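You operate a simulated robot arm through the tools that you are given. There is no shell and no other tool. Be economical: measure what you need, move in short steps, check, and stop when the job is done.

You are at the controls of a simulated robot arm. One attempt, no reset.

Task
Stack the grey carton labelled "TUBE 20 in" from the top of the long bench on top of the grey carton marked "TUBE 24 in". Then put three of the bottles from the top of the long bench on the slatted rack of the washer. Then put the silver lamp on the slatted rack of the washer away on the top of the grey crates. Then put the silver cassette from the top of the right bench on the top of the left bench. Then pull the upper table drawer open. Keep to this order. Set down upright: bottle, silver lamp.

The check looks at the end state, three seconds after you hand in, the way a careful person would. Anything else that was tipped, shoved, dropped, spilled or broken makes it a failure.

Robot
A 6-joint arm with a fingered hand on a trunk, on a base that drives. Base frame: it is fixed to the floor where the robot stands at the start and does not move with it; the origin is under the middle of the robot, x ahead of it, y to its left, z up; the surface under the hand at the start is at about z = 0.9. Units: m, rad, N and s.
With the tool pointing down near the work surface it reaches from about 0.12 to 0.82 m from the robot's upright axis, wherever it stands. Its first joint turns from -2.897 to 2.897 rad. Places, roughly: bottle [0.5, 1.25, 1]; bottle (7x7x19 cm) [0.6, 1.4, 1]; cassette [-3.25, -8.25, 0.75]; grey carton [0.5, 0.25, 1]; silver lamp (4x5x7 cm) [0.5, 2.6, 0.9]; slatted rack of the washer [0.5, 2.5, 0.9]; top of the grey crates [-0.8, 0, 0.6]; top of the left bench [-0.6, -8.3, 0.9]; upper table drawer [-4.2, 2.7, 0.7]. Payload 4 kg.
Tool frame: the origin (TCP) lies between the finger pads and is the grasp point; the fingertips stand 0.02 m ahead of it; z points along the fingers, y is the line along which they close. Largest opening 0.14 m; the body of the gripper starts 0.054 m behind the TCP. The gripper is a hand of 3 fingers: y runs from the thumb to the fingers, the wrist lies at [0, 0, -0.215] in the tool frame, and closing takes about 1.5 s.
Orientation is that of the tool frame in the base frame, as [roll, pitch, yaw] about the fixed x, y, z axes, in that order (R = Rz(yaw) Ry(pitch) Rx(roll)). With the fingers straight down and closing along the base's y, the tool's x points along the base's -x, its y along +y and its z along -z.

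Tools
- The arm moves only by the tool servo_tool. Its argument "commands" is a list of rows, each an object (a shift or turn left out is 0, a gripper value left out holds the last) with "travel": the shift along the tool's x, y, z in m, a list of three; "rot": the turn, a rotation vector about the tool's x, y, z in rad, a list of three. In form: [{"travel": [x, y, z], "rot": [wx, wy, wz]}, ...]. A call has 1 to 10 rows; each row shifts and turns the commanded pose from where the row before left it, along the tool's axes as they then stand. "grip" is the closure in counts, from 0 (fully open) to 255 (shut), set as the call begins (left out, the last holds). Each row takes 0.2 s and may step no farther than 0.05 m and 0.15 rad from the row before; otherwise, or with a gripper value out of range, the whole call is refused. A pose out of reach is approached as far as the arm can. The call stops where the force on the tool passes 40 N (or 10 N more than at its start, if that is more) or the arm is blocked; 0.2 s more then pass. The fingers move at their own pace (about 0.045 m/s each) and stop on an object; they squeeze with about 24 N. The grip force told is the motor's: it shows also when the fingers shut on nothing. Time passes only in rows, and 0.2 s behind the last, so rows that do not move let the fingers close. The reply holds the time, the measured pose of the TCP, the force on the tool along the base axes, the opening and the grip force, in the units named above and with some noise, with the torque about the TCP (base axes, N m) and any sound that the robot's microphone picked up.
- Cameras (640 x 400 px; columns grow to the right, rows downward): "scene" is now at [0.036, 0.1703, 1.5162]; the picture's right is [-0.44, -0.90, 0.00], its down [-0.84, 0.41, -0.36] and it looks along [0.33, -0.16, -0.93] (base axes); focal length 214 px, centre (320, 200). "wrist" rides on the gripper at [0.074, -0.043, -0.079] in the tool frame; the picture's right is [0.50, 0.87, 0.00], its down [-0.59, 0.34, -0.73] and it looks along [-0.64, 0.37, 0.68] (tool axes); focal length 275 px, centre (320, 200). There is no depth. A picture from a camera that has moved, and an enlarged one, comes with that camera's place and axes in the base frame and with its lens. The place of the scene camera against the robot may be out by one fixed shift of up to 0.012 m in any direction.
- grab_frame(camera): a new picture of that camera. No time passes.
- slide_trunk(by): slides the trunk up (or, below 0, down) by that many m; the arm and the scene camera ride with it, the base frame stays. It gives what a move gives, with no picture.
- roll_base(legs): drives the robot by 1 to 6 legs, each [ahead, left, turn to the left] in m, m and rad, along the robot's own axes; the way and the turn of a leg run together, so that a leg with both is an arc; at most 1.5 m and 3.142 rad a leg. The arm and the cameras ride along, it lands a little off, and it stops where it bumps. It gives what a move gives.
- curl_fingers(finger1, finger2, thumb_bend): sets how far each is bent, from 0 (flat) to 1 (curled in); at 0.3 the hand is open as for a grip, at 0.7 the pads meet at the TCP. One left out holds its place. A second passes; each finger stops where it meets its share of the squeeze, and holds until it gets a number again. A gripper value or a shape takes the hand back. It gives what a move gives, with no picture; readings hold the bend of each and the force on the fingers (four entries, about 0 where the hand has none), thumb and palm.
- preshape(shape): the hand has 3 fingers and takes this shape, open, in about a second: jaw (thumb against the fingers, like two jaws); tri (thumb and two fingers); tip (a fingertip pinch); poke (one finger out to press); point (the index stretched); flat (the hand flat); cup (the hand cupped); fist (a fist). The gripper value then closes the fingers along that shape, each until it touches; the sizes above hold for jaw. It gives what a move gives, with no picture.
- aim_head(pan, tilt): turns the head with the scene camera to pan (to the left, within 2.094 rad either way) and tilt (down, from -0.506 to 1.204), counted from straight ahead of the robot. It gives what a move gives.
- zoom(camera, box): a new picture of the part [left, top, right, bottom] of that camera's present view, enlarged. No time passes.
- sign_off(): hands the job in; it is judged then, once.

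Go step by step. Nothing tells you exact positions but the pictures and the camera data: compare them with the known pose of the tool, close in by small moves and look again before you grip or let go. The budget is 196 turns and 182 pictures, counting those below and the enlarged ones. Unless the task says otherwise, let go and move clear before handing in.

The tools are called after "Emit:" by a JSON object that holds its "method" and its "body". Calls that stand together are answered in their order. servo_tool: Moves the arm, as the interface text tells. Its arguments: {"type":"object","properties":{"commands":{"type":"array"},"grip":{"type":"number"}},"required":["commands"]} The other tools are called the same way: slide_trunk (by) slides the trunk up or down; preshape (shape) gives the hand a shape; curl_fingers (finger1, finger2, thumb_bend) moves the fingers one by one; roll_base (legs) drives the base; aim_head (pan, tilt) turns the head that bears the scene camera; grab_frame (camera) takes a picture; zoom (camera, box) takes an enlarged picture of a part of a camera's view; sign_off () hands the job in.

At the start:

```text
clock: 0.0
ee_pos: [0.4819, 0.0785, 1.185]
orientation: [3.141, -0.001, 3.141]
contact_force: [0.1, 1.0, 0.2]
wrist_torque: [-0.02, 0.01, 0.01]
opening: 0.1398
finger_force: 0.0
shape: jaw
bend: [0.3, 0.3, 0.3]
finger forces: [0.0, 0.0, 0.0, 0.0, 0.0, 0.0]
trunk travel left (down, up): [-0.15, 0.44]
robot x, y, heading: [-0.0018, 0.0011, 0.001]
head pan, tilt: [-0.454, 1.201]
```

scene: 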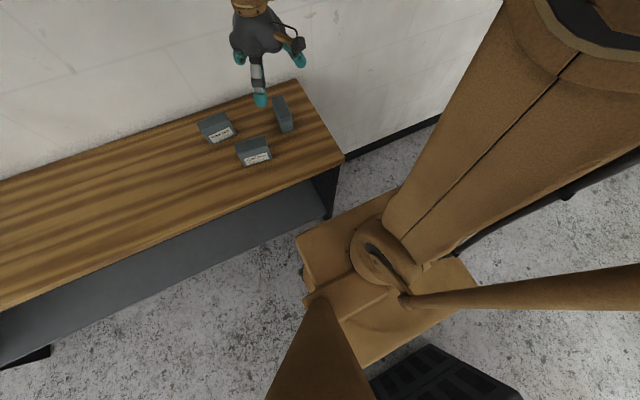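
wrist: 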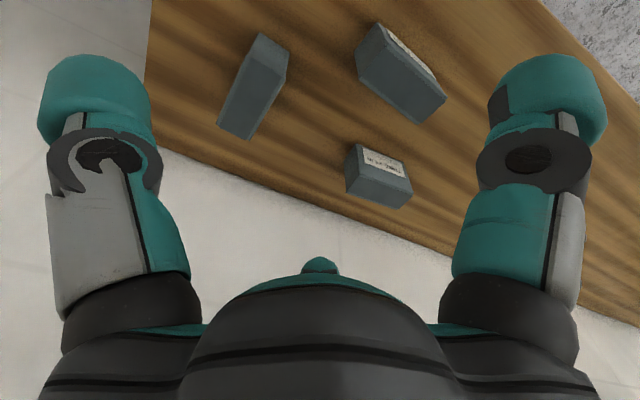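

I see three grey cartons on the bench under the hand. I'll enlarge both views to read their labels.

Emit:
{"method": "zoom", "body": {"camera": "scene", "box": [180, 80, 340, 180]}}

Emit:
{"method": "zoom", "body": {"camera": "wrist", "box": [200, 0, 480, 220]}}

Emit:
{"method": "aim_head", "body": {"pan": 0.6, "tilt": 0.6}}

Emit:
{"method": "grab_frame", "body": {"camera": "scene"}}

```text
4.00 times, centred on (260, 130) of scene
camera zoom: at [0.036, 0.1703, 1.5162], right [-0.44, -0.9, 0.0], down [-0.84, 0.41, -0.36], along [0.33, -0.16, -0.93], focal length 858 px, centre (560, 480)
```

zoom: 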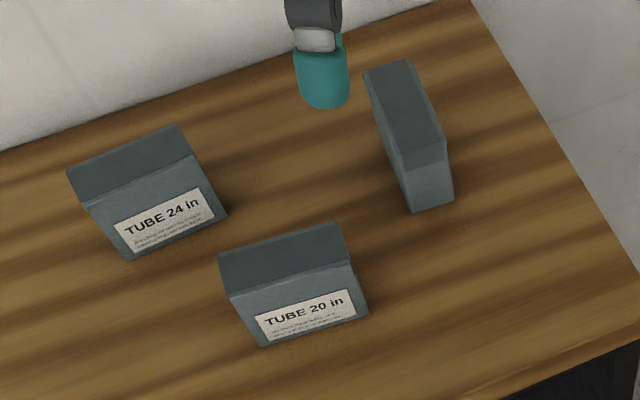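

```text
1.82 times, centred on (340, 110) of wrist
camera zoom: at [0.4061, 0.0353, 1.2636], right [-0.5, 0.87, 0.0], down [0.59, 0.34, 0.73], along [0.64, 0.37, -0.68], focal length 500 px, centre (284, 364)
```

zoom: 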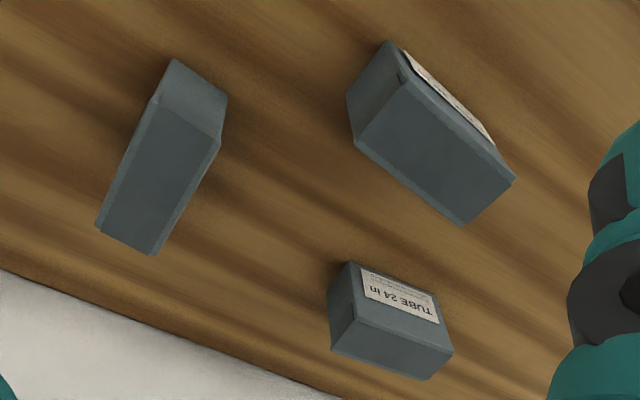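

```text
clock: 1.3
ee_pos: [0.4814, 0.0784, 1.1837]
orientation: [-3.141, -0.001, -3.141]
contact_force: [0.2, 0.0, -1.0]
wrist_torque: [0.02, 0.02, 0.06]
opening: 0.1401
finger_force: 0.1
shape: jaw
bend: [0.3, 0.3, 0.3]
finger forces: [0.1, 0.1, 0.1, 0.1, 0.1, 0.0]
trunk travel left (down, up): [-0.15, 0.44]
robot x, y, heading: [0.0015, 0.0008, 0.0]
head pan, tilt: [0.6, 0.6]
```

```text
177 pictures are left
camera scene: at [0.0587, 0.2447, 1.5608], right [0.56, -0.83, 0.0], down [-0.47, -0.32, -0.82], along [0.68, 0.47, -0.57], focal length 214 px, centre (320, 200)
```

scene: 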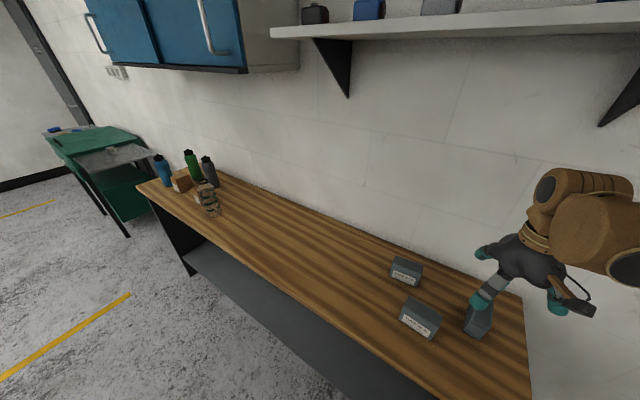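

T20 is near (0.475, 0.187) and yawed about -7°. T24 is near (0.614, 0.265), and both tops are at about z 0.98. I'll move over T20 and turn the hand so it closes along x.

Emit:
{"method": "servo_tool", "body": {"commands": [{"travel": [0.002, 0.036, 0]}, {"travel": [0.002, 0.036, 0]}, {"travel": [0.002, 0.036, 0]}, {"rot": [0, 0, 0.15]}, {"rot": [0, 0, 0.15]}, {"rot": [0, 0, 0.15]}, {"rot": [0, 0, 0.15]}, {"rot": [0, 0, 0.15]}, {"rot": [0, 0, 0.15]}, {"rot": [0, 0, 0.15]}]}}

Emit:
{"method": "servo_tool", "body": {"commands": [{"travel": [0, 0, 0.02], "rot": [0, 0, 0.13]}, {"travel": [0, 0, 0.02], "rot": [0, 0, 0.13]}, {"travel": [0, 0, 0.02], "rot": [0, 0, 0.13]}, {"travel": [0, 0, 0.01], "rot": [0, 0, 0.13]}, {"travel": [0, 0, 0.01], "rot": [0, 0, 0.13]}]}}

Emit:
{"method": "aim_head", "body": {"pan": 0.1, "tilt": 1.0}}

Emit:
{"method": "grab_frame", "body": {"camera": "scene"}}

Emit:
{"method": "grab_frame", "body": {"camera": "wrist"}}

```text
clock: 3.5
ee_pos: [0.4746, 0.186, 1.1849]
orientation: [-3.139, -0.001, 2.09]
contact_force: [0.7, 0.2, -0.8]
wrist_torque: [-0.01, -0.02, 0.0]
opening: 0.1398
finger_force: 0.2
shape: jaw
bend: [0.3, 0.3, 0.3]
finger forces: [0.0, 0.0, 0.0, 0.1, 0.1, 0.1]
trunk travel left (down, up): [-0.15, 0.44]
robot x, y, heading: [-0.0028, 0.0025, -0.0]
head pan, tilt: [0.6, 0.6]
```

```text
clock: 4.7
ee_pos: [0.4748, 0.1863, 1.1048]
orientation: [-3.141, 0.0, 1.44]
contact_force: [0.2, 0.3, 0.0]
wrist_torque: [0.01, 0.0, 0.02]
opening: 0.1398
finger_force: 0.1
shape: jaw
bend: [0.3, 0.3, 0.3]
finger forces: [0.1, 0.0, 0.0, 0.1, 0.0, 0.0]
trunk travel left (down, up): [-0.15, 0.44]
robot x, y, heading: [-0.0002, -0.0017, -0.001]
head pan, tilt: [0.6, 0.6]
```

```text
clock: 5.6
ee_pos: [0.4752, 0.1862, 1.1045]
orientation: [-3.141, 0.0, 1.444]
contact_force: [0.4, 0.4, -0.3]
wrist_torque: [0.0, 0.0, 0.02]
opening: 0.1397
finger_force: 0.0
shape: jaw
bend: [0.3, 0.3, 0.3]
finger forces: [0.0, 0.1, 0.0, 0.0, 0.1, 0.0]
trunk travel left (down, up): [-0.15, 0.44]
robot x, y, heading: [-0.0003, 0.0043, 0.003]
head pan, tilt: [0.099, 1.0]
```

```text
176 pictures are left
camera scene: at [0.0552, 0.2019, 1.5289], right [0.1, -0.99, 0.0], down [-0.84, -0.08, -0.54], along [0.54, 0.05, -0.84], focal length 214 px, centre (320, 200)
```

scene: 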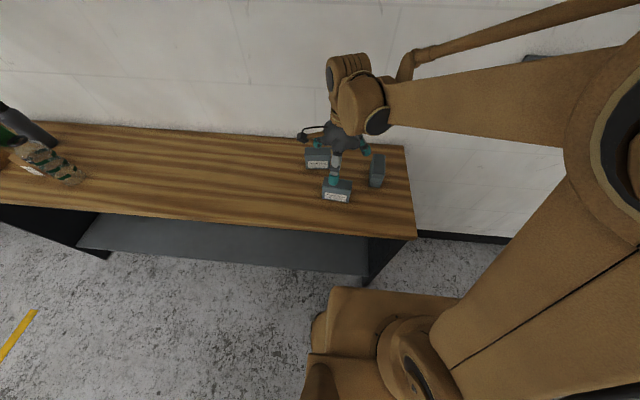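

```text
175 pictures are left
camera wrist: at [0.4415, 0.2651, 1.1843], right [0.92, 0.39, 0.0], down [0.26, -0.63, 0.73], along [0.28, -0.68, -0.68], focal length 275 px, centre (320, 200)
```

wrist: 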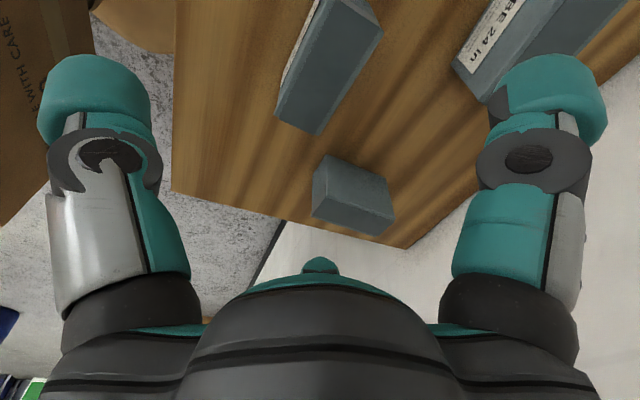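

The wrist view agrees: T20's centre is about (0.478, 0.187). I'll narrow the opening and go down, stopping to check before closing.

Emit:
{"method": "servo_tool", "body": {"commands": [{"travel": [0, 0.003, 0.01]}, {"travel": [0, 0, 0.01]}, {"travel": [0, 0, 0.01]}, {"travel": [0, 0, 0.01]}, {"travel": [0, 0, 0.01]}, {"travel": [0, 0, 0.01]}], "grip": 85}}

Emit:
{"method": "aim_head", "body": {"pan": 0.0, "tilt": 0.8}}

Emit:
{"method": "zoom", "body": {"camera": "scene", "box": [260, 140, 420, 240]}}

Emit:
{"method": "grab_frame", "body": {"camera": "wrist"}}

```text
clock: 7.0
ee_pos: [0.4775, 0.187, 1.0438]
orientation: [3.14, 0.0, 1.441]
contact_force: [-0.5, -0.2, 0.0]
wrist_torque: [0.01, 0.0, -0.04]
opening: 0.0941
finger_force: 0.1
shape: jaw
bend: [0.27, 0.27, 0.26]
finger forces: [0.0, 0.1, 0.1, 0.1, 0.0, 0.1]
trunk travel left (down, up): [-0.15, 0.44]
robot x, y, heading: [-0.0006, -0.0022, 0.008]
head pan, tilt: [0.099, 1.0]
```

```text
clock: 7.8
ee_pos: [0.4778, 0.1863, 1.0439]
orientation: [-3.141, 0.0, 1.441]
contact_force: [0.5, -0.2, 0.7]
wrist_torque: [-0.01, -0.02, -0.01]
opening: 0.094
finger_force: 0.0
shape: jaw
bend: [0.27, 0.27, 0.26]
finger forces: [0.0, 0.0, 0.0, 0.1, 0.0, 0.1]
trunk travel left (down, up): [-0.15, 0.44]
robot x, y, heading: [0.0013, -0.0002, 0.001]
head pan, tilt: [0.0, 0.799]
```

```text
4.00 times, centred on (340, 190) of scene
camera zoom: at [0.0665, 0.1949, 1.5439], right [0.0, -1.0, 0.0], down [-0.72, 0.0, -0.7], along [0.7, 0.0, -0.72], focal length 858 px, centre (240, 240)
```

zoom: 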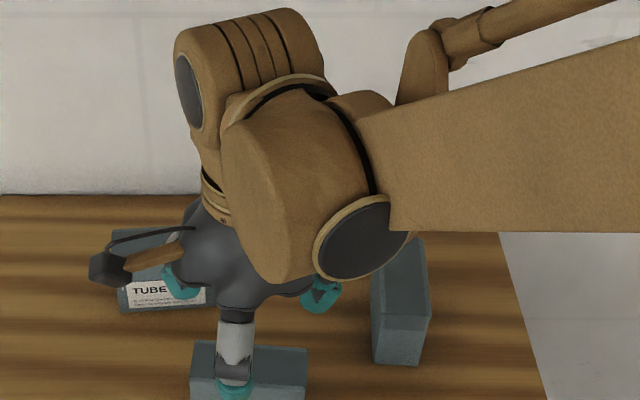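

```text
173 pictures are left
camera wrist: at [0.4443, 0.2645, 1.1236], right [0.92, 0.38, 0.0], down [0.26, -0.63, 0.73], along [0.28, -0.68, -0.68], focal length 275 px, centre (320, 200)
```

wrist: 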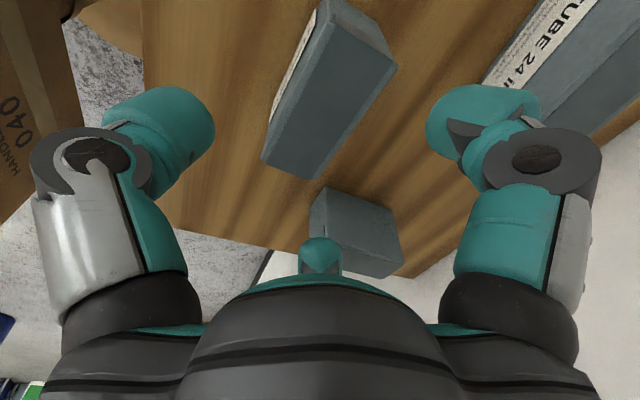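

The two fingers look widely spread compared with the thumb. Before touching the carton, I'll close them in free air to see how they travel.

Emit:
{"method": "servo_tool", "body": {"commands": [{"travel": [0, 0, -0.03]}, {}, {}, {}, {}, {}, {}], "grip": 185}}

Emit:
{"method": "grab_frame", "body": {"camera": "wrist"}}

Emit:
{"method": "zoom", "body": {"camera": "scene", "box": [260, 140, 420, 240]}}

Emit:
{"method": "preshape", "body": {"shape": "tri"}}

Emit:
{"method": "grab_frame", "body": {"camera": "wrist"}}

Emit:
{"method": "zoom", "body": {"camera": "scene", "box": [260, 140, 420, 240]}}

```text
clock: 9.4
ee_pos: [0.4779, 0.1866, 1.0731]
orientation: [-3.141, 0.0, 1.441]
contact_force: [0.3, 0.0, -0.7]
wrist_torque: [-0.03, -0.01, -0.01]
opening: 0.0386
finger_force: 0.1
shape: jaw
bend: [0.44, 0.44, 0.44]
finger forces: [0.0, 0.0, 0.0, 0.0, 0.0, 0.0]
trunk travel left (down, up): [-0.15, 0.44]
robot x, y, heading: [0.0001, 0.0056, -0.001]
head pan, tilt: [0.0, 0.799]
```

```text
172 pictures are left
camera wrist: at [0.4442, 0.2645, 1.1532], right [0.92, 0.38, 0.0], down [0.26, -0.63, 0.73], along [0.28, -0.68, -0.68], focal length 275 px, centre (320, 200)
```

wrist: 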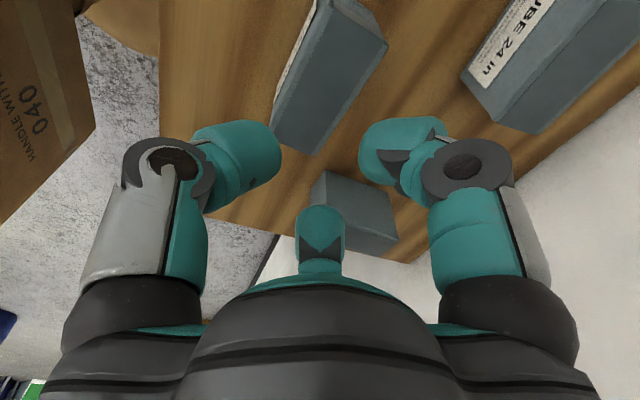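

```text
4.00 times, centred on (340, 190) of scene
camera zoom: at [0.0665, 0.1949, 1.5439], right [0.0, -1.0, 0.0], down [-0.72, 0.0, -0.7], along [0.7, 0.0, -0.72], focal length 858 px, centre (240, 240)
```

zoom: 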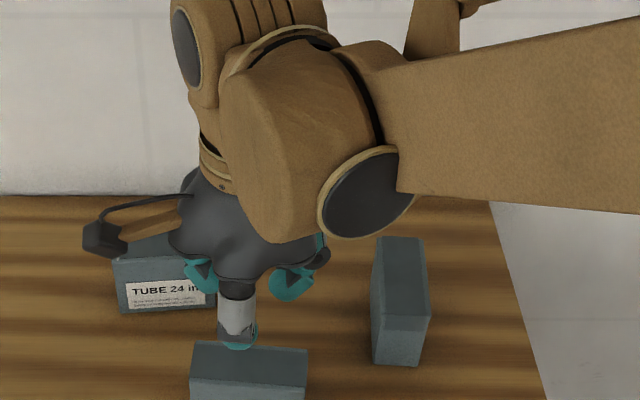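

```text
clock: 10.3
ee_pos: [0.4773, 0.1863, 1.075]
orientation: [3.14, 0.001, 1.441]
contact_force: [0.1, -0.1, 0.1]
wrist_torque: [-0.01, -0.03, 0.01]
opening: 0.1401
finger_force: 0.1
shape: tri
bend: [0.3, 0.3, 0.3]
finger forces: [0.0, 0.0, 0.1, 0.0, 0.0, 0.1]
trunk travel left (down, up): [-0.15, 0.44]
robot x, y, heading: [-0.0002, -0.002, 0.001]
head pan, tilt: [0.0, 0.799]
```

```text
170 pictures are left
camera wrist: at [0.4442, 0.2645, 1.1533], right [0.92, 0.38, 0.0], down [0.26, -0.63, 0.73], along [0.28, -0.68, -0.68], focal length 275 px, centre (320, 200)
```

wrist: 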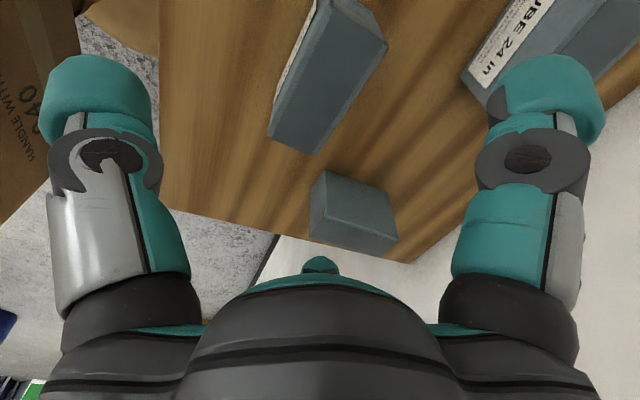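

```text
4.00 times, centred on (340, 190) of scene
camera zoom: at [0.0665, 0.1949, 1.544], right [0.0, -1.0, 0.0], down [-0.72, 0.0, -0.7], along [0.7, 0.0, -0.72], focal length 858 px, centre (240, 240)
```

zoom: 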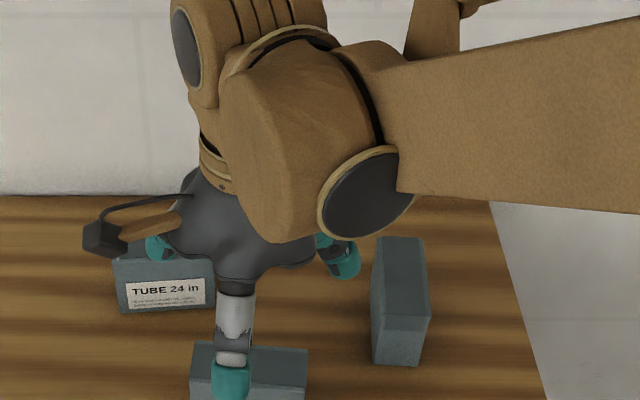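

The hand closes radially like a three-jaw chuck. Offset by +6 mm, the thumb will land on the front face and both fingers on the back face of T20. I'll go back to jaw, descend, then close.

Emit:
{"method": "preshape", "body": {"shape": "jaw"}}

Emit:
{"method": "servo_tool", "body": {"commands": [{"travel": [0, 0.006, 0]}, {"travel": [0, 0, 0.02]}, {"travel": [0, 0, 0.02]}, {"travel": [0, 0, 0.02]}, {"travel": [0, 0, 0.02]}, {"travel": [0, 0, 0.02]}, {"travel": [0, 0, 0.015]}, {"travel": [0, 0, 0.01]}], "grip": 85}}

Emit:
{"method": "grab_frame", "body": {"camera": "wrist"}}

Emit:
{"method": "zoom", "body": {"camera": "scene", "box": [260, 140, 420, 240]}}

```text
clock: 11.2
ee_pos: [0.4787, 0.1853, 1.0725]
orientation: [-3.141, 0.0, 1.441]
contact_force: [0.6, 0.0, -0.1]
wrist_torque: [-0.01, -0.03, 0.0]
opening: 0.1401
finger_force: 0.0
shape: jaw
bend: [0.3, 0.3, 0.3]
finger forces: [0.0, 0.0, 0.0, 0.0, 0.0, 0.0]
trunk travel left (down, up): [-0.15, 0.44]
robot x, y, heading: [-0.0016, -0.0009, -0.003]
head pan, tilt: [0.0, 0.799]
```

```text
clock: 13.0
ee_pos: [0.484, 0.1861, 0.948]
orientation: [3.14, 0.001, 1.441]
contact_force: [0.4, -0.2, 0.5]
wrist_torque: [-0.02, -0.01, 0.0]
opening: 0.094
finger_force: 0.1
shape: jaw
bend: [0.28, 0.27, 0.26]
finger forces: [0.0, 0.6, 0.0, 0.0, 0.0, 0.0]
trunk travel left (down, up): [-0.15, 0.44]
robot x, y, heading: [0.0002, -0.0047, -0.005]
head pan, tilt: [0.0, 0.799]
```

```text
168 pictures are left
camera wrist: at [0.4504, 0.2641, 1.0278], right [0.92, 0.38, 0.0], down [0.26, -0.63, 0.73], along [0.28, -0.68, -0.68], focal length 275 px, centre (320, 200)
```

wrist: 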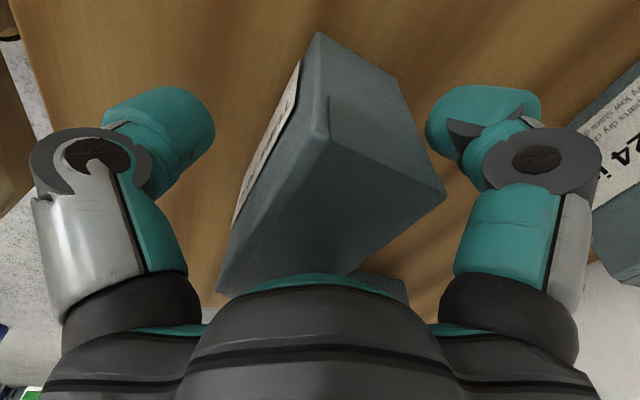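

```text
4.00 times, centred on (340, 190) of scene
camera zoom: at [0.0667, 0.195, 1.5439], right [0.0, -1.0, 0.0], down [-0.72, 0.0, -0.7], along [0.7, 0.0, -0.72], focal length 858 px, centre (240, 240)
```

zoom: 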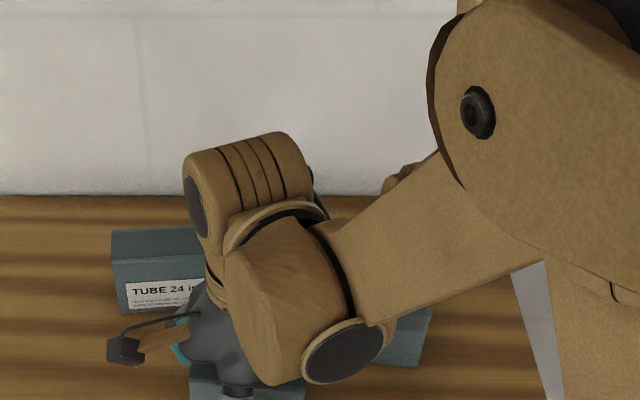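

The carton sits between the fingers, so I'll close on it.

Emit:
{"method": "servo_tool", "body": {"commands": [{}, {}, {}, {}, {}, {}, {}], "grip": 255}}

Emit:
{"method": "grab_frame", "body": {"camera": "wrist"}}

```text
clock: 14.6
ee_pos: [0.4846, 0.1854, 0.9483]
orientation: [-3.142, 0.0, 1.441]
contact_force: [1.1, -0.2, 1.9]
wrist_torque: [-0.03, 0.04, 0.04]
opening: 0.0571
finger_force: 24.1
shape: jaw
bend: [0.4, 0.4, 0.35]
finger forces: [16.0, 16.4, 0.0, 0.0, 31.3, 0.1]
trunk travel left (down, up): [-0.15, 0.44]
robot x, y, heading: [-0.0001, 0.0024, -0.0]
head pan, tilt: [0.0, 0.799]
```

```text
166 pictures are left
camera wrist: at [0.4503, 0.264, 1.028], right [0.92, 0.38, 0.0], down [0.26, -0.63, 0.73], along [0.28, -0.68, -0.68], focal length 275 px, centre (320, 200)
```

wrist: 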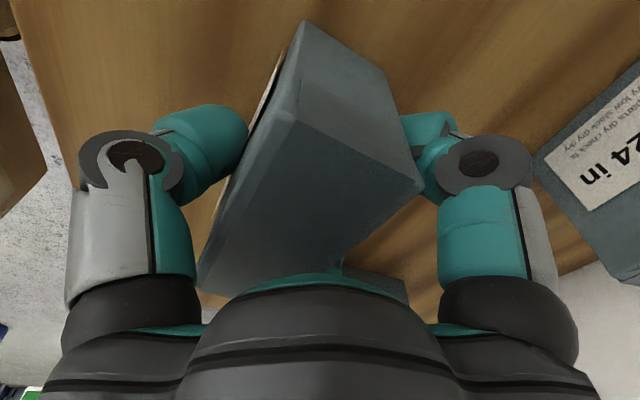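

It's gripped with balanced forces. I'll lift it and check the box's pose in the hand.

Emit:
{"method": "servo_tool", "body": {"commands": [{"travel": [0, 0, -0.02]}, {"travel": [0, 0, -0.03]}, {"travel": [0, 0, -0.03]}, {"travel": [0, 0, -0.03]}, {"travel": [0, 0, -0.03]}, {}]}}

Emit:
{"method": "grab_frame", "body": {"camera": "wrist"}}

Emit:
{"method": "grab_frame", "body": {"camera": "scene"}}

```text
clock: 16.0
ee_pos: [0.4843, 0.1854, 1.0905]
orientation: [3.141, 0.0, 1.441]
contact_force: [0.9, -0.6, -1.6]
wrist_torque: [-0.01, -0.02, 0.01]
opening: 0.0566
finger_force: 24.5
shape: jaw
bend: [0.41, 0.41, 0.35]
finger forces: [16.1, 15.7, 0.0, 0.0, 31.8, 0.1]
trunk travel left (down, up): [-0.15, 0.44]
robot x, y, heading: [-0.0012, -0.0031, -0.001]
head pan, tilt: [0.0, 0.799]
```

```text
165 pictures are left
camera wrist: at [0.4508, 0.2642, 1.169], right [0.92, 0.38, 0.0], down [0.26, -0.63, 0.73], along [0.28, -0.68, -0.68], focal length 275 px, centre (320, 200)
```

wrist: 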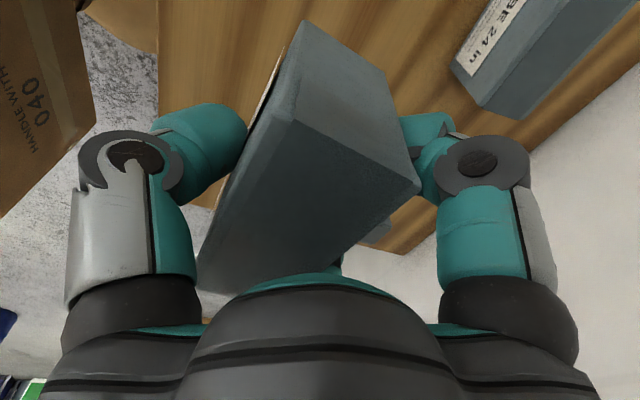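

```text
164 pictures are left
camera scene: at [0.0668, 0.195, 1.5439], right [0.0, -1.0, 0.0], down [-0.72, 0.0, -0.7], along [0.7, 0.0, -0.72], focal length 214 px, centre (320, 200)
```

scene: 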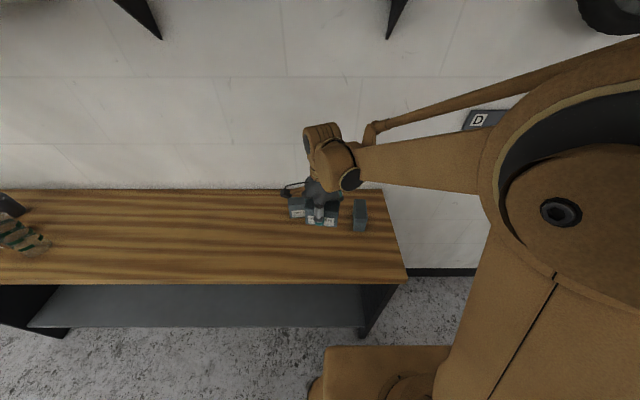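

T20 is held with its centre about 16 mm toward the thumb from the TCP. I'll carry it over T24, turn to match its yaw, and look.

Emit:
{"method": "servo_tool", "body": {"commands": [{"travel": [0.0246, 0.0347, -0.005]}, {"travel": [0.0246, 0.0347, -0.005]}, {"travel": [0.0246, 0.0347, 0]}, {"travel": [0.0246, 0.0347, 0]}, {"rot": [0, 0, -0.11]}, {"rot": [0, 0, -0.105]}, {}]}}

Emit:
{"method": "aim_head", "body": {"pan": 0.2, "tilt": 0.7}}

Emit:
{"method": "grab_frame", "body": {"camera": "wrist"}}

Emit:
{"method": "zoom", "body": {"camera": "scene", "box": [260, 140, 420, 240]}}

```text
clock: 17.6
ee_pos: [0.6346, 0.2655, 1.0987]
orientation: [3.141, -0.001, 1.659]
contact_force: [0.4, -0.2, -1.5]
wrist_torque: [-0.02, 0.01, 0.01]
opening: 0.0564
finger_force: 24.5
shape: jaw
bend: [0.41, 0.41, 0.35]
finger forces: [16.5, 16.0, 0.1, 0.0, 32.4, 0.0]
trunk travel left (down, up): [-0.15, 0.44]
robot x, y, heading: [-0.0019, 0.0019, -0.005]
head pan, tilt: [0.0, 0.799]
```

```text
clock: 18.3
ee_pos: [0.6346, 0.2656, 1.0991]
orientation: [-3.141, 0.0, 1.656]
contact_force: [-0.3, -0.3, -2.1]
wrist_torque: [0.01, -0.01, -0.01]
opening: 0.0562
finger_force: 24.0
shape: jaw
bend: [0.41, 0.41, 0.35]
finger forces: [16.6, 16.1, 0.1, 0.1, 32.5, 0.0]
trunk travel left (down, up): [-0.15, 0.44]
robot x, y, heading: [0.0019, -0.0012, 0.003]
head pan, tilt: [0.201, 0.7]
```

```text
163 pictures are left
camera wrist: at [0.5845, 0.3349, 1.1784], right [0.82, 0.57, 0.0], down [0.39, -0.56, 0.73], along [0.42, -0.6, -0.68], focal length 275 px, centre (320, 200)
```

wrist: 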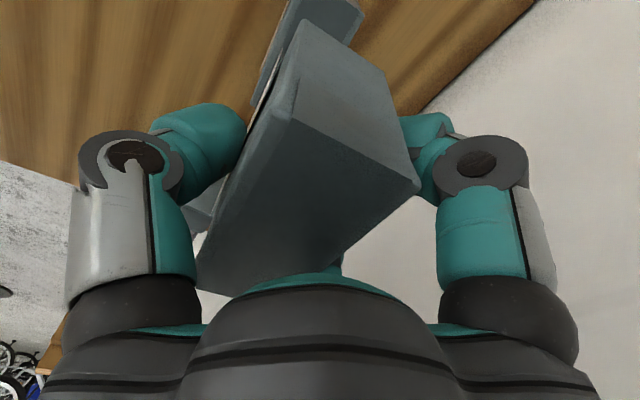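

```text
4.00 times, centred on (340, 190) of scene
camera zoom: at [0.0694, 0.2119, 1.5521], right [0.2, -0.98, 0.0], down [-0.63, -0.13, -0.76], along [0.75, 0.15, -0.64], focal length 858 px, centre (240, 240)
```

zoom: 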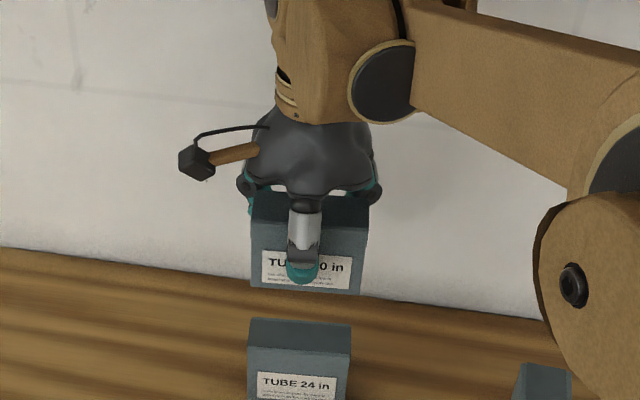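

T20 lines up over T24 to within a few mm. I'll shift 3 mm in +y, go down to just above it, and look again.

Emit:
{"method": "servo_tool", "body": {"commands": [{"travel": [0.0035, 0.001, 0.01]}, {"travel": [0, 0, 0.02]}, {"travel": [0, 0, 0.015]}, {"travel": [0, 0, 0.01]}, {}]}}

Emit:
{"method": "zoom", "body": {"camera": "scene", "box": [280, 180, 400, 255]}}

Emit:
{"method": "grab_frame", "body": {"camera": "wrist"}}

```text
clock: 19.5
ee_pos: [0.6348, 0.2676, 1.0429]
orientation: [-3.141, 0.0, 1.656]
contact_force: [0.3, 0.1, -0.9]
wrist_torque: [-0.01, -0.02, 0.02]
opening: 0.0563
finger_force: 23.8
shape: jaw
bend: [0.41, 0.41, 0.35]
finger forces: [16.5, 16.0, 0.0, 0.0, 32.5, 0.0]
trunk travel left (down, up): [-0.15, 0.44]
robot x, y, heading: [-0.0022, -0.0014, 0.001]
head pan, tilt: [0.201, 0.7]
```

```text
5.33 times, centred on (340, 218) of scene
camera zoom: at [0.0694, 0.212, 1.5522], right [0.2, -0.98, 0.0], down [-0.63, -0.13, -0.76], along [0.75, 0.15, -0.64], focal length 1144 px, centre (213, 107)
```

zoom: 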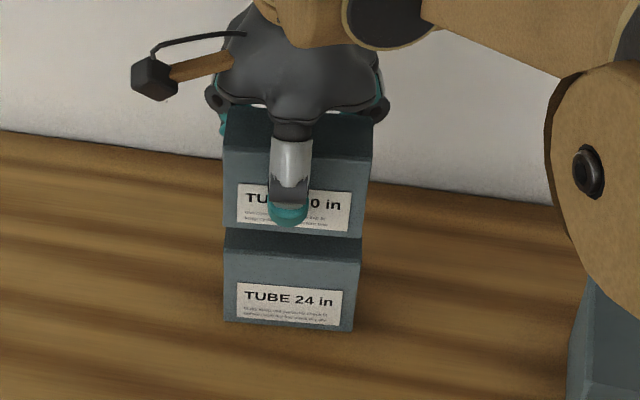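

```text
160 pictures are left
camera wrist: at [0.5853, 0.3382, 1.1232], right [0.82, 0.57, 0.0], down [0.39, -0.56, 0.73], along [0.42, -0.6, -0.68], focal length 275 px, centre (320, 200)
```

wrist: 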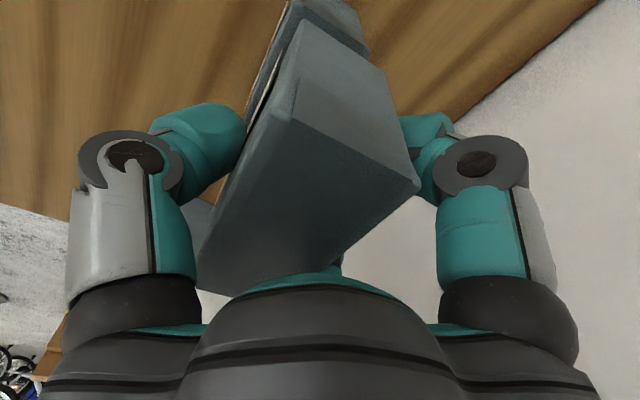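

T20 is only 2–3 mm too far back. I'll correct that and lower until it makes contact.

Emit:
{"method": "servo_tool", "body": {"commands": [{"travel": [0, -0.003, 0.004]}, {"travel": [0, 0, 0.004]}, {"travel": [0, 0, 0.003]}, {}]}}

Emit:
{"method": "servo_tool", "body": {"commands": [{"travel": [0, 0, 0.002]}, {}]}}

Emit:
{"method": "zoom", "body": {"camera": "scene", "box": [280, 180, 400, 255]}}

```text
clock: 20.5
ee_pos: [0.6321, 0.2687, 1.0333]
orientation: [-3.141, 0.0, 1.657]
contact_force: [0.4, 0.0, -2.3]
wrist_torque: [0.0, 0.0, 0.03]
opening: 0.0562
finger_force: 23.7
shape: jaw
bend: [0.41, 0.41, 0.35]
finger forces: [16.5, 16.0, 0.1, 0.0, 32.5, 0.0]
trunk travel left (down, up): [-0.15, 0.44]
robot x, y, heading: [-0.001, -0.0007, -0.001]
head pan, tilt: [0.201, 0.7]
```

```text
clock: 21.1
ee_pos: [0.6318, 0.269, 1.0311]
orientation: [3.14, 0.001, 1.656]
contact_force: [-1.0, -0.1, -1.4]
wrist_torque: [0.02, -0.01, -0.01]
opening: 0.0563
finger_force: 23.9
shape: jaw
bend: [0.41, 0.41, 0.35]
finger forces: [16.5, 16.0, 0.1, 0.0, 32.5, 0.1]
trunk travel left (down, up): [-0.15, 0.44]
robot x, y, heading: [-0.0008, 0.003, 0.002]
head pan, tilt: [0.201, 0.7]
```

```text
5.33 times, centred on (340, 218) of scene
camera zoom: at [0.0694, 0.212, 1.5522], right [0.2, -0.98, 0.0], down [-0.63, -0.13, -0.76], along [0.75, 0.15, -0.64], focal length 1144 px, centre (213, 107)
```

zoom: 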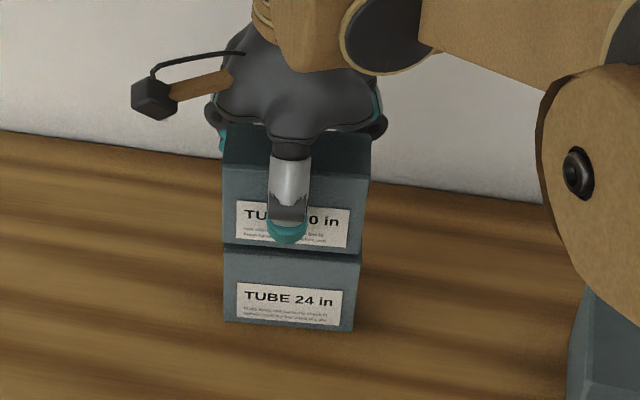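

Alignment looks good with about 4 mm left, so I'll keep lowering in 1 mm steps.

Emit:
{"method": "servo_tool", "body": {"commands": [{"travel": [0, 0, 0.0015]}, {"travel": [0, 0, 0.0015]}, {}]}}

Emit:
{"method": "servo_tool", "body": {"commands": [{"travel": [0, 0, 0.0015]}, {}]}}

Emit:
{"method": "servo_tool", "body": {"commands": [{"travel": [0, 0, 0.001]}, {}]}}

```text
clock: 21.9
ee_pos: [0.6322, 0.2676, 1.0287]
orientation: [-3.142, 0.0, 1.657]
contact_force: [0.0, -1.3, -2.0]
wrist_torque: [0.0, -0.05, 0.01]
opening: 0.056
finger_force: 24.1
shape: jaw
bend: [0.41, 0.41, 0.35]
finger forces: [16.5, 16.1, 0.1, 0.0, 32.5, 0.0]
trunk travel left (down, up): [-0.15, 0.44]
robot x, y, heading: [0.0011, 0.0003, 0.003]
head pan, tilt: [0.201, 0.7]
```

```text
clock: 22.5
ee_pos: [0.6306, 0.2688, 1.026]
orientation: [-3.142, 0.0, 1.656]
contact_force: [0.4, 0.9, -1.1]
wrist_torque: [-0.03, 0.0, -0.02]
opening: 0.0564
finger_force: 24.0
shape: jaw
bend: [0.41, 0.41, 0.35]
finger forces: [16.6, 16.1, 0.0, 0.1, 32.4, 0.0]
trunk travel left (down, up): [-0.15, 0.44]
robot x, y, heading: [-0.0, -0.0031, -0.0]
head pan, tilt: [0.201, 0.7]
```

```text
clock: 23.1
ee_pos: [0.6317, 0.2684, 1.0249]
orientation: [3.14, 0.0, 1.657]
contact_force: [0.2, 1.0, -1.7]
wrist_torque: [0.0, -0.01, 0.0]
opening: 0.0566
finger_force: 23.9
shape: jaw
bend: [0.41, 0.41, 0.35]
finger forces: [16.4, 16.0, 0.1, 0.0, 32.6, 0.1]
trunk travel left (down, up): [-0.15, 0.44]
robot x, y, heading: [0.0005, -0.0005, 0.001]
head pan, tilt: [0.201, 0.7]
```

There's no contact yet, so I'll keep going.

Emit:
{"method": "servo_tool", "body": {"commands": [{"travel": [0, 0, 0.001]}, {}]}}

Emit:
{"method": "servo_tool", "body": {"commands": [{"travel": [0, 0, 0.001]}, {}]}}

Emit:
{"method": "zoom", "body": {"camera": "scene", "box": [280, 180, 400, 255]}}

```text
clock: 23.7
ee_pos: [0.6331, 0.2684, 1.0245]
orientation: [-3.141, 0.0, 1.656]
contact_force: [0.5, 0.0, -1.5]
wrist_torque: [-0.03, -0.04, 0.0]
opening: 0.0561
finger_force: 23.3
shape: jaw
bend: [0.41, 0.41, 0.35]
finger forces: [16.5, 16.0, 0.0, 0.0, 32.5, 0.1]
trunk travel left (down, up): [-0.15, 0.44]
robot x, y, heading: [-0.0005, 0.0002, 0.004]
head pan, tilt: [0.201, 0.7]
```

```text
clock: 24.3
ee_pos: [0.6325, 0.2681, 1.024]
orientation: [-3.141, 0.0, 1.656]
contact_force: [0.2, -0.1, 1.5]
wrist_torque: [-0.14, 0.04, 0.01]
opening: 0.0562
finger_force: 23.9
shape: jaw
bend: [0.41, 0.41, 0.35]
finger forces: [16.2, 17.0, 0.0, 0.0, 32.7, 0.1]
trunk travel left (down, up): [-0.15, 0.44]
robot x, y, heading: [0.0022, -0.0035, -0.003]
head pan, tilt: [0.201, 0.7]
```

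```text
5.33 times, centred on (340, 218) of scene
camera zoom: at [0.0691, 0.2118, 1.5522], right [0.2, -0.98, 0.0], down [-0.63, -0.13, -0.76], along [0.75, 0.15, -0.64], focal length 1144 px, centre (213, 107)
```

zoom: 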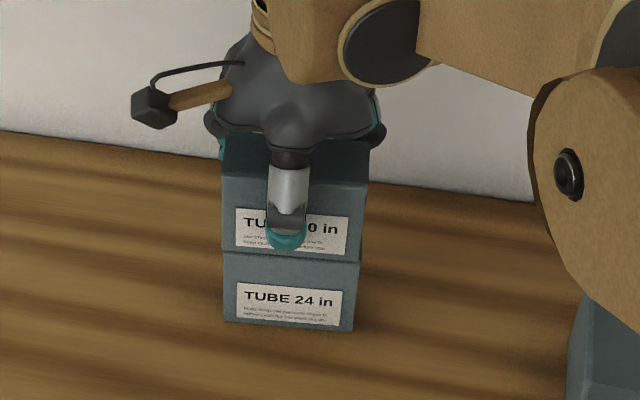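

Contact has just begun. I'll press half a millimetre more, then release.

Emit:
{"method": "servo_tool", "body": {"commands": [{"travel": [0, 0, 0.001]}, {}]}}

Emit:
{"method": "servo_tool", "body": {"commands": [{}, {}, {}, {}, {}], "grip": 85}}

Emit:
{"method": "zoom", "body": {"camera": "scene", "box": [280, 180, 400, 255]}}

Emit:
{"method": "grab_frame", "body": {"camera": "wrist"}}

```text
clock: 24.9
ee_pos: [0.6307, 0.2678, 1.0227]
orientation: [-3.141, -0.001, 1.655]
contact_force: [0.1, 0.3, 10.3]
wrist_torque: [-0.14, 0.38, 0.02]
opening: 0.0566
finger_force: 23.4
shape: jaw
bend: [0.41, 0.41, 0.35]
finger forces: [16.7, 17.3, 0.0, 0.0, 33.4, 0.0]
trunk travel left (down, up): [-0.15, 0.44]
robot x, y, heading: [0.0003, 0.0009, -0.002]
head pan, tilt: [0.201, 0.7]
```

```text
clock: 26.1
ee_pos: [0.632, 0.2689, 1.0228]
orientation: [3.141, 0.001, 1.657]
contact_force: [-0.4, 0.0, 0.1]
wrist_torque: [0.04, -0.03, 0.02]
opening: 0.093
finger_force: 0.0
shape: jaw
bend: [0.28, 0.28, 0.26]
finger forces: [0.1, 0.0, 0.0, 0.1, 0.1, 0.0]
trunk travel left (down, up): [-0.15, 0.44]
robot x, y, heading: [-0.0007, -0.0015, -0.0]
head pan, tilt: [0.201, 0.7]
```

```text
5.33 times, centred on (340, 218) of scene
camera zoom: at [0.0692, 0.2119, 1.5522], right [0.2, -0.98, 0.0], down [-0.63, -0.13, -0.76], along [0.75, 0.15, -0.64], focal length 1144 px, centre (213, 107)
```

zoom: 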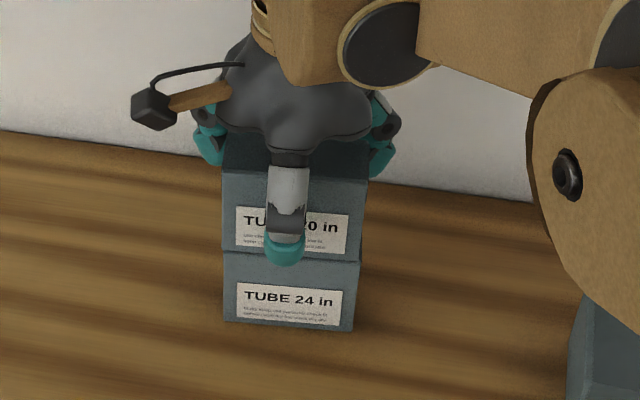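

```text
156 pictures are left
camera wrist: at [0.5823, 0.3385, 1.1019], right [0.82, 0.57, 0.0], down [0.39, -0.56, 0.73], along [0.42, -0.6, -0.68], focal length 275 px, centre (320, 200)
```

wrist: 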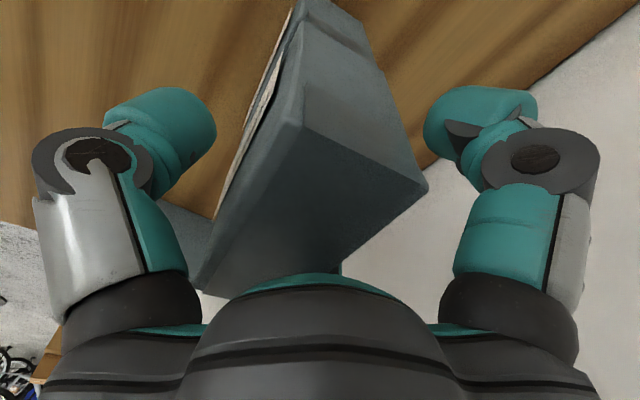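

Stacked cleanly. I'll lift clear and retract, then look at the bottles and the washer.

Emit:
{"method": "servo_tool", "body": {"commands": [{"travel": [0, 0, -0.02]}, {"travel": [0, 0, -0.03]}, {"travel": [0, 0, -0.04]}, {"travel": [0, 0, -0.04]}, {"travel": [0, 0, -0.04]}, {"travel": [0, -0.04, -0.02]}, {"travel": [0, -0.04, -0.01]}, {"travel": [0, -0.04, 0]}, {"travel": [0, -0.04, 0]}]}}

Emit:
{"method": "aim_head", "body": {"pan": 0.95, "tilt": 0.35}}

Emit:
{"method": "grab_frame", "body": {"camera": "scene"}}

Emit:
{"method": "zoom", "body": {"camera": "scene", "box": [100, 100, 420, 300]}}

```text
clock: 28.1
ee_pos: [0.4712, 0.2535, 1.2225]
orientation: [-3.14, 0.0, 1.656]
contact_force: [-0.4, 0.2, 1.3]
wrist_torque: [-0.02, -0.01, 0.02]
opening: 0.0925
finger_force: 0.0
shape: jaw
bend: [0.28, 0.28, 0.26]
finger forces: [0.0, 0.1, 0.0, 0.0, 0.0, 0.0]
trunk travel left (down, up): [-0.15, 0.44]
robot x, y, heading: [-0.0011, -0.0011, 0.001]
head pan, tilt: [0.201, 0.7]
```

```text
clock: 29.2
ee_pos: [0.4733, 0.2538, 1.2221]
orientation: [-3.142, -0.001, 1.656]
contact_force: [-0.3, -0.6, 0.8]
wrist_torque: [0.04, -0.02, 0.06]
opening: 0.0932
finger_force: 0.1
shape: jaw
bend: [0.28, 0.28, 0.26]
finger forces: [0.0, 0.1, 0.1, 0.0, 0.1, 0.0]
trunk travel left (down, up): [-0.15, 0.44]
robot x, y, heading: [0.0042, 0.0003, 0.001]
head pan, tilt: [0.949, 0.351]
```

```text
155 pictures are left
camera scene: at [0.04, 0.2706, 1.5835], right [0.81, -0.58, 0.0], down [-0.2, -0.28, -0.94], along [0.55, 0.76, -0.34], focal length 214 px, centre (320, 200)
```

scene: 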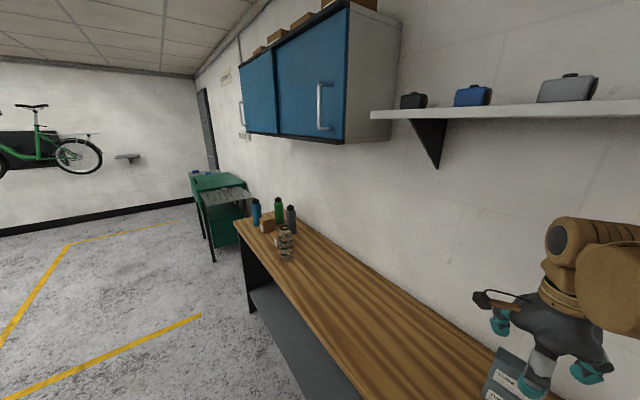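

```text
2.00 times, centred on (260, 200) of scene
camera zoom: at [0.04, 0.2706, 1.5835], right [0.81, -0.58, 0.0], down [-0.2, -0.28, -0.94], along [0.55, 0.76, -0.34], focal length 429 px, centre (440, 200)
```

zoom: 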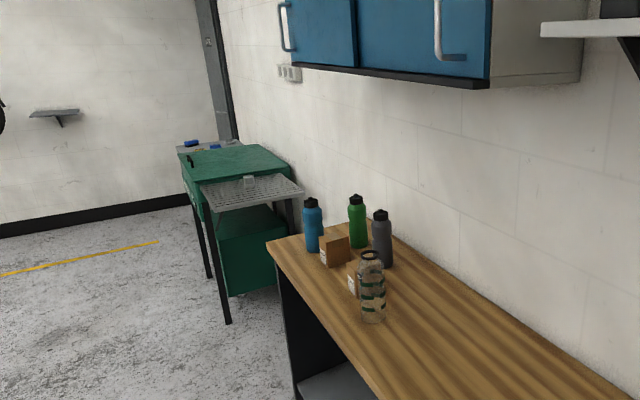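

There are four bottles (blue, green, grey, clear glass) near the left end of the bench, and the washer's rack is beyond it. I'll drive left to reach them.

Emit:
{"method": "roll_base", "body": {"legs": [[0, 1.05, 0]]}}

Emit:
{"method": "aim_head", "body": {"pan": 0.5, "tilt": 0.8}}

Emit:
{"method": "grab_frame", "body": {"camera": "scene"}}

Emit:
{"method": "grab_frame", "body": {"camera": "wrist"}}

```text
clock: 34.6
ee_pos: [0.4749, 1.3013, 1.221]
orientation: [3.141, -0.002, 1.652]
contact_force: [0.1, 0.0, 0.0]
wrist_torque: [-0.03, -0.05, 0.02]
opening: 0.0931
finger_force: 0.2
shape: jaw
bend: [0.28, 0.28, 0.26]
finger forces: [0.0, 0.0, 0.0, 0.1, 0.0, 0.0]
trunk travel left (down, up): [-0.15, 0.44]
robot x, y, heading: [0.0027, 1.0447, -0.001]
head pan, tilt: [0.949, 0.351]
```

```text
clock: 35.5
ee_pos: [0.4762, 1.3024, 1.2216]
orientation: [3.141, 0.001, 1.654]
contact_force: [-0.4, -0.1, -0.4]
wrist_torque: [0.01, -0.01, 0.0]
opening: 0.093
finger_force: 0.1
shape: jaw
bend: [0.28, 0.28, 0.26]
finger forces: [0.0, 0.0, 0.0, 0.1, 0.0, 0.1]
trunk travel left (down, up): [-0.15, 0.44]
robot x, y, heading: [0.0025, 1.0484, -0.008]
head pan, tilt: [0.499, 0.799]
```

```text
153 pictures are left
camera scene: at [0.0592, 1.2817, 1.544], right [0.48, -0.88, 0.0], down [-0.63, -0.34, -0.7], along [0.61, 0.33, -0.72], focal length 214 px, centre (320, 200)
```

scene: 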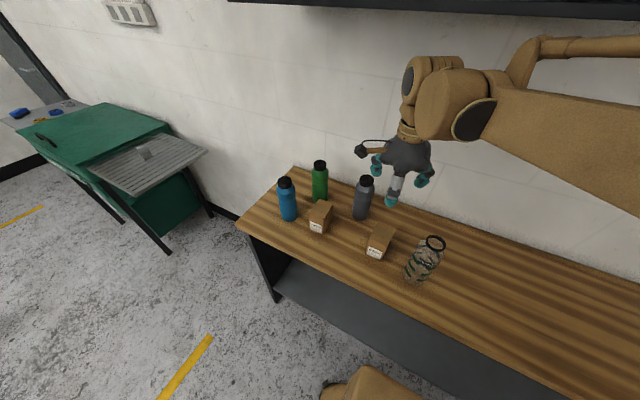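

```text
152 pictures are left
camera wrist: at [0.426, 1.3712, 1.3017], right [0.82, 0.57, 0.0], down [0.39, -0.56, 0.73], along [0.42, -0.6, -0.68], focal length 275 px, centre (320, 200)
```

wrist: 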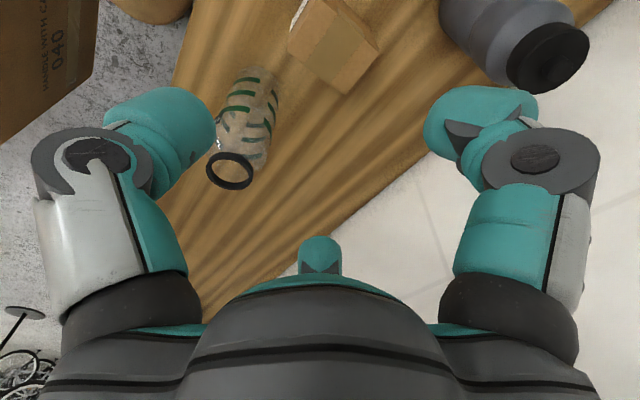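

Bottles: grey is near (0.60, 1.41), green (0.60, 1.58), blue (0.47, 1.64) and glass (0.46, 1.17). From a base position near y = 1.95, both the bottles and the rack should be in reach, so I'll drive there and look.

Emit:
{"method": "roll_base", "body": {"legs": [[0, 0.9, 0]]}}

Emit:
{"method": "aim_head", "body": {"pan": 0.75, "tilt": 0.8}}

Emit:
{"method": "grab_frame", "body": {"camera": "scene"}}

Emit:
{"method": "aim_head", "body": {"pan": -0.4, "tilt": 0.8}}

Emit:
{"method": "grab_frame", "body": {"camera": "scene"}}

```text
clock: 40.2
ee_pos: [0.4727, 2.2086, 1.2224]
orientation: [-3.141, -0.001, 1.663]
contact_force: [0.2, -0.1, -0.3]
wrist_torque: [0.0, -0.01, -0.02]
opening: 0.0931
finger_force: 0.0
shape: jaw
bend: [0.28, 0.28, 0.26]
finger forces: [0.0, 0.0, 0.0, 0.0, 0.0, 0.1]
trunk travel left (down, up): [-0.15, 0.44]
robot x, y, heading: [-0.0006, 1.9532, 0.009]
head pan, tilt: [0.499, 0.799]
```

```text
clock: 41.0
ee_pos: [0.472, 2.2094, 1.2214]
orientation: [-3.141, -0.001, 1.662]
contact_force: [-0.6, -0.4, -0.1]
wrist_torque: [-0.03, 0.0, -0.02]
opening: 0.0931
finger_force: 0.1
shape: jaw
bend: [0.28, 0.28, 0.26]
finger forces: [0.1, 0.0, 0.0, 0.1, 0.0, 0.1]
trunk travel left (down, up): [-0.15, 0.44]
robot x, y, heading: [-0.001, 1.9551, 0.004]
head pan, tilt: [0.75, 0.799]
```

```text
151 pictures are left
camera scene: at [0.0448, 2.202, 1.5439], right [0.69, -0.73, 0.0], down [-0.52, -0.49, -0.7], along [0.51, 0.48, -0.72], focal length 214 px, centre (320, 200)
```

scene: 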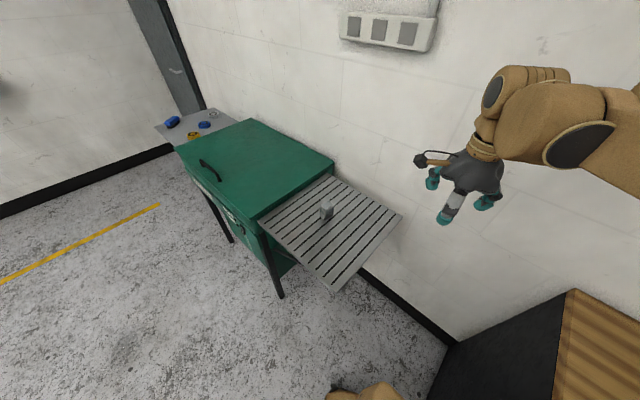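

```text
clock: 42.4
ee_pos: [0.472, 2.2094, 1.2224]
orientation: [3.141, -0.001, 1.661]
contact_force: [0.0, -0.9, -0.4]
wrist_torque: [0.0, -0.02, -0.02]
opening: 0.0931
finger_force: 0.1
shape: jaw
bend: [0.28, 0.28, 0.26]
finger forces: [0.0, 0.1, 0.1, 0.0, 0.0, 0.1]
trunk travel left (down, up): [-0.15, 0.44]
robot x, y, heading: [-0.002, 1.9504, 0.005]
head pan, tilt: [-0.4, 0.799]
```

```text
150 pictures are left
camera scene: at [0.0605, 2.1158, 1.544], right [-0.38, -0.92, 0.0], down [-0.66, 0.28, -0.7], along [0.64, -0.27, -0.72], focal length 214 px, centre (320, 200)
```

scene: 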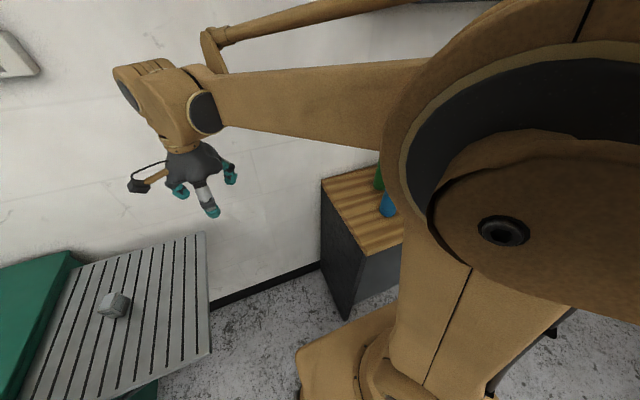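

The rack spans x 0.26–0.66, y 2.34–2.72, with the lamp near (0.45, 2.55). I'll place the bottles along y ≈ 2.39, clear of the lamp. Next I'll shift the base to y ≈ 1.88 and swing the hand over the blue bottle.

Emit:
{"method": "roll_base", "body": {"legs": [[0, -0.075, -0.004]]}}

Emit:
{"method": "servo_tool", "body": {"commands": [{"travel": [-0.05, 0, 0]}, {"travel": [-0.05, 0, 0]}, {"travel": [-0.05, 0, 0]}, {"travel": [-0.05, 0, 0]}, {"travel": [-0.05, 0, 0]}, {"travel": [-0.05, 0, 0]}, {"travel": [-0.05, 0, 0]}]}}

Emit:
{"method": "grab_frame", "body": {"camera": "wrist"}}

Emit:
{"method": "grab_frame", "body": {"camera": "scene"}}

```text
clock: 43.4
ee_pos: [0.4738, 2.13, 1.2215]
orientation: [-3.141, -0.002, 1.656]
contact_force: [-0.2, -0.6, 0.3]
wrist_torque: [0.05, -0.01, -0.03]
opening: 0.0929
finger_force: 0.1
shape: jaw
bend: [0.28, 0.28, 0.26]
finger forces: [0.0, 0.1, 0.0, 0.1, 0.0, 0.0]
trunk travel left (down, up): [-0.15, 0.44]
robot x, y, heading: [-0.0004, 1.8764, -0.002]
head pan, tilt: [-0.4, 0.799]
```

```text
clock: 45.0
ee_pos: [0.5054, 1.7803, 1.2209]
orientation: [3.141, -0.001, 1.658]
contact_force: [-0.1, 0.0, -0.3]
wrist_torque: [0.03, -0.02, 0.02]
opening: 0.0931
finger_force: 0.0
shape: jaw
bend: [0.28, 0.28, 0.26]
finger forces: [0.1, 0.1, 0.0, 0.0, 0.0, 0.0]
trunk travel left (down, up): [-0.15, 0.44]
robot x, y, heading: [0.0016, 1.8759, 0.001]
head pan, tilt: [-0.4, 0.799]
```

```text
149 pictures are left
camera wrist: at [0.4547, 1.851, 1.301], right [0.82, 0.57, 0.0], down [0.39, -0.56, 0.73], along [0.42, -0.6, -0.68], focal length 275 px, centre (320, 200)
```

wrist: 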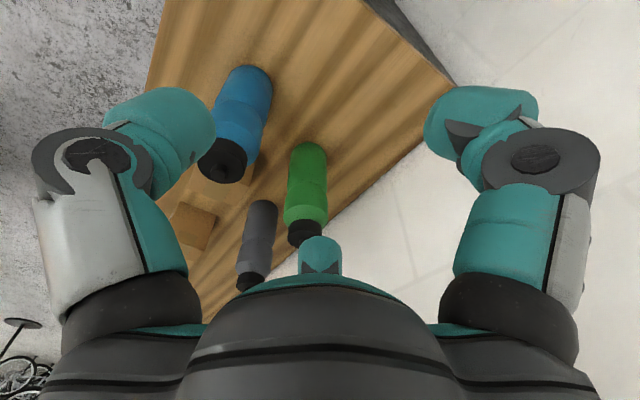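

```text
148 pictures are left
camera scene: at [0.0617, 2.0387, 1.5441], right [-0.39, -0.92, 0.0], down [-0.66, 0.28, -0.7], along [0.64, -0.27, -0.72], focal length 214 px, centre (320, 200)
```

scene: 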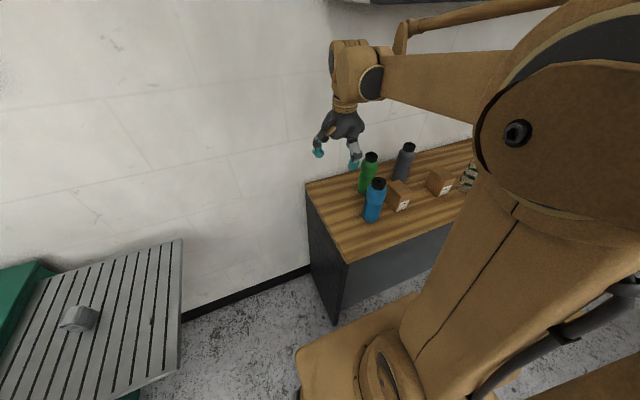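

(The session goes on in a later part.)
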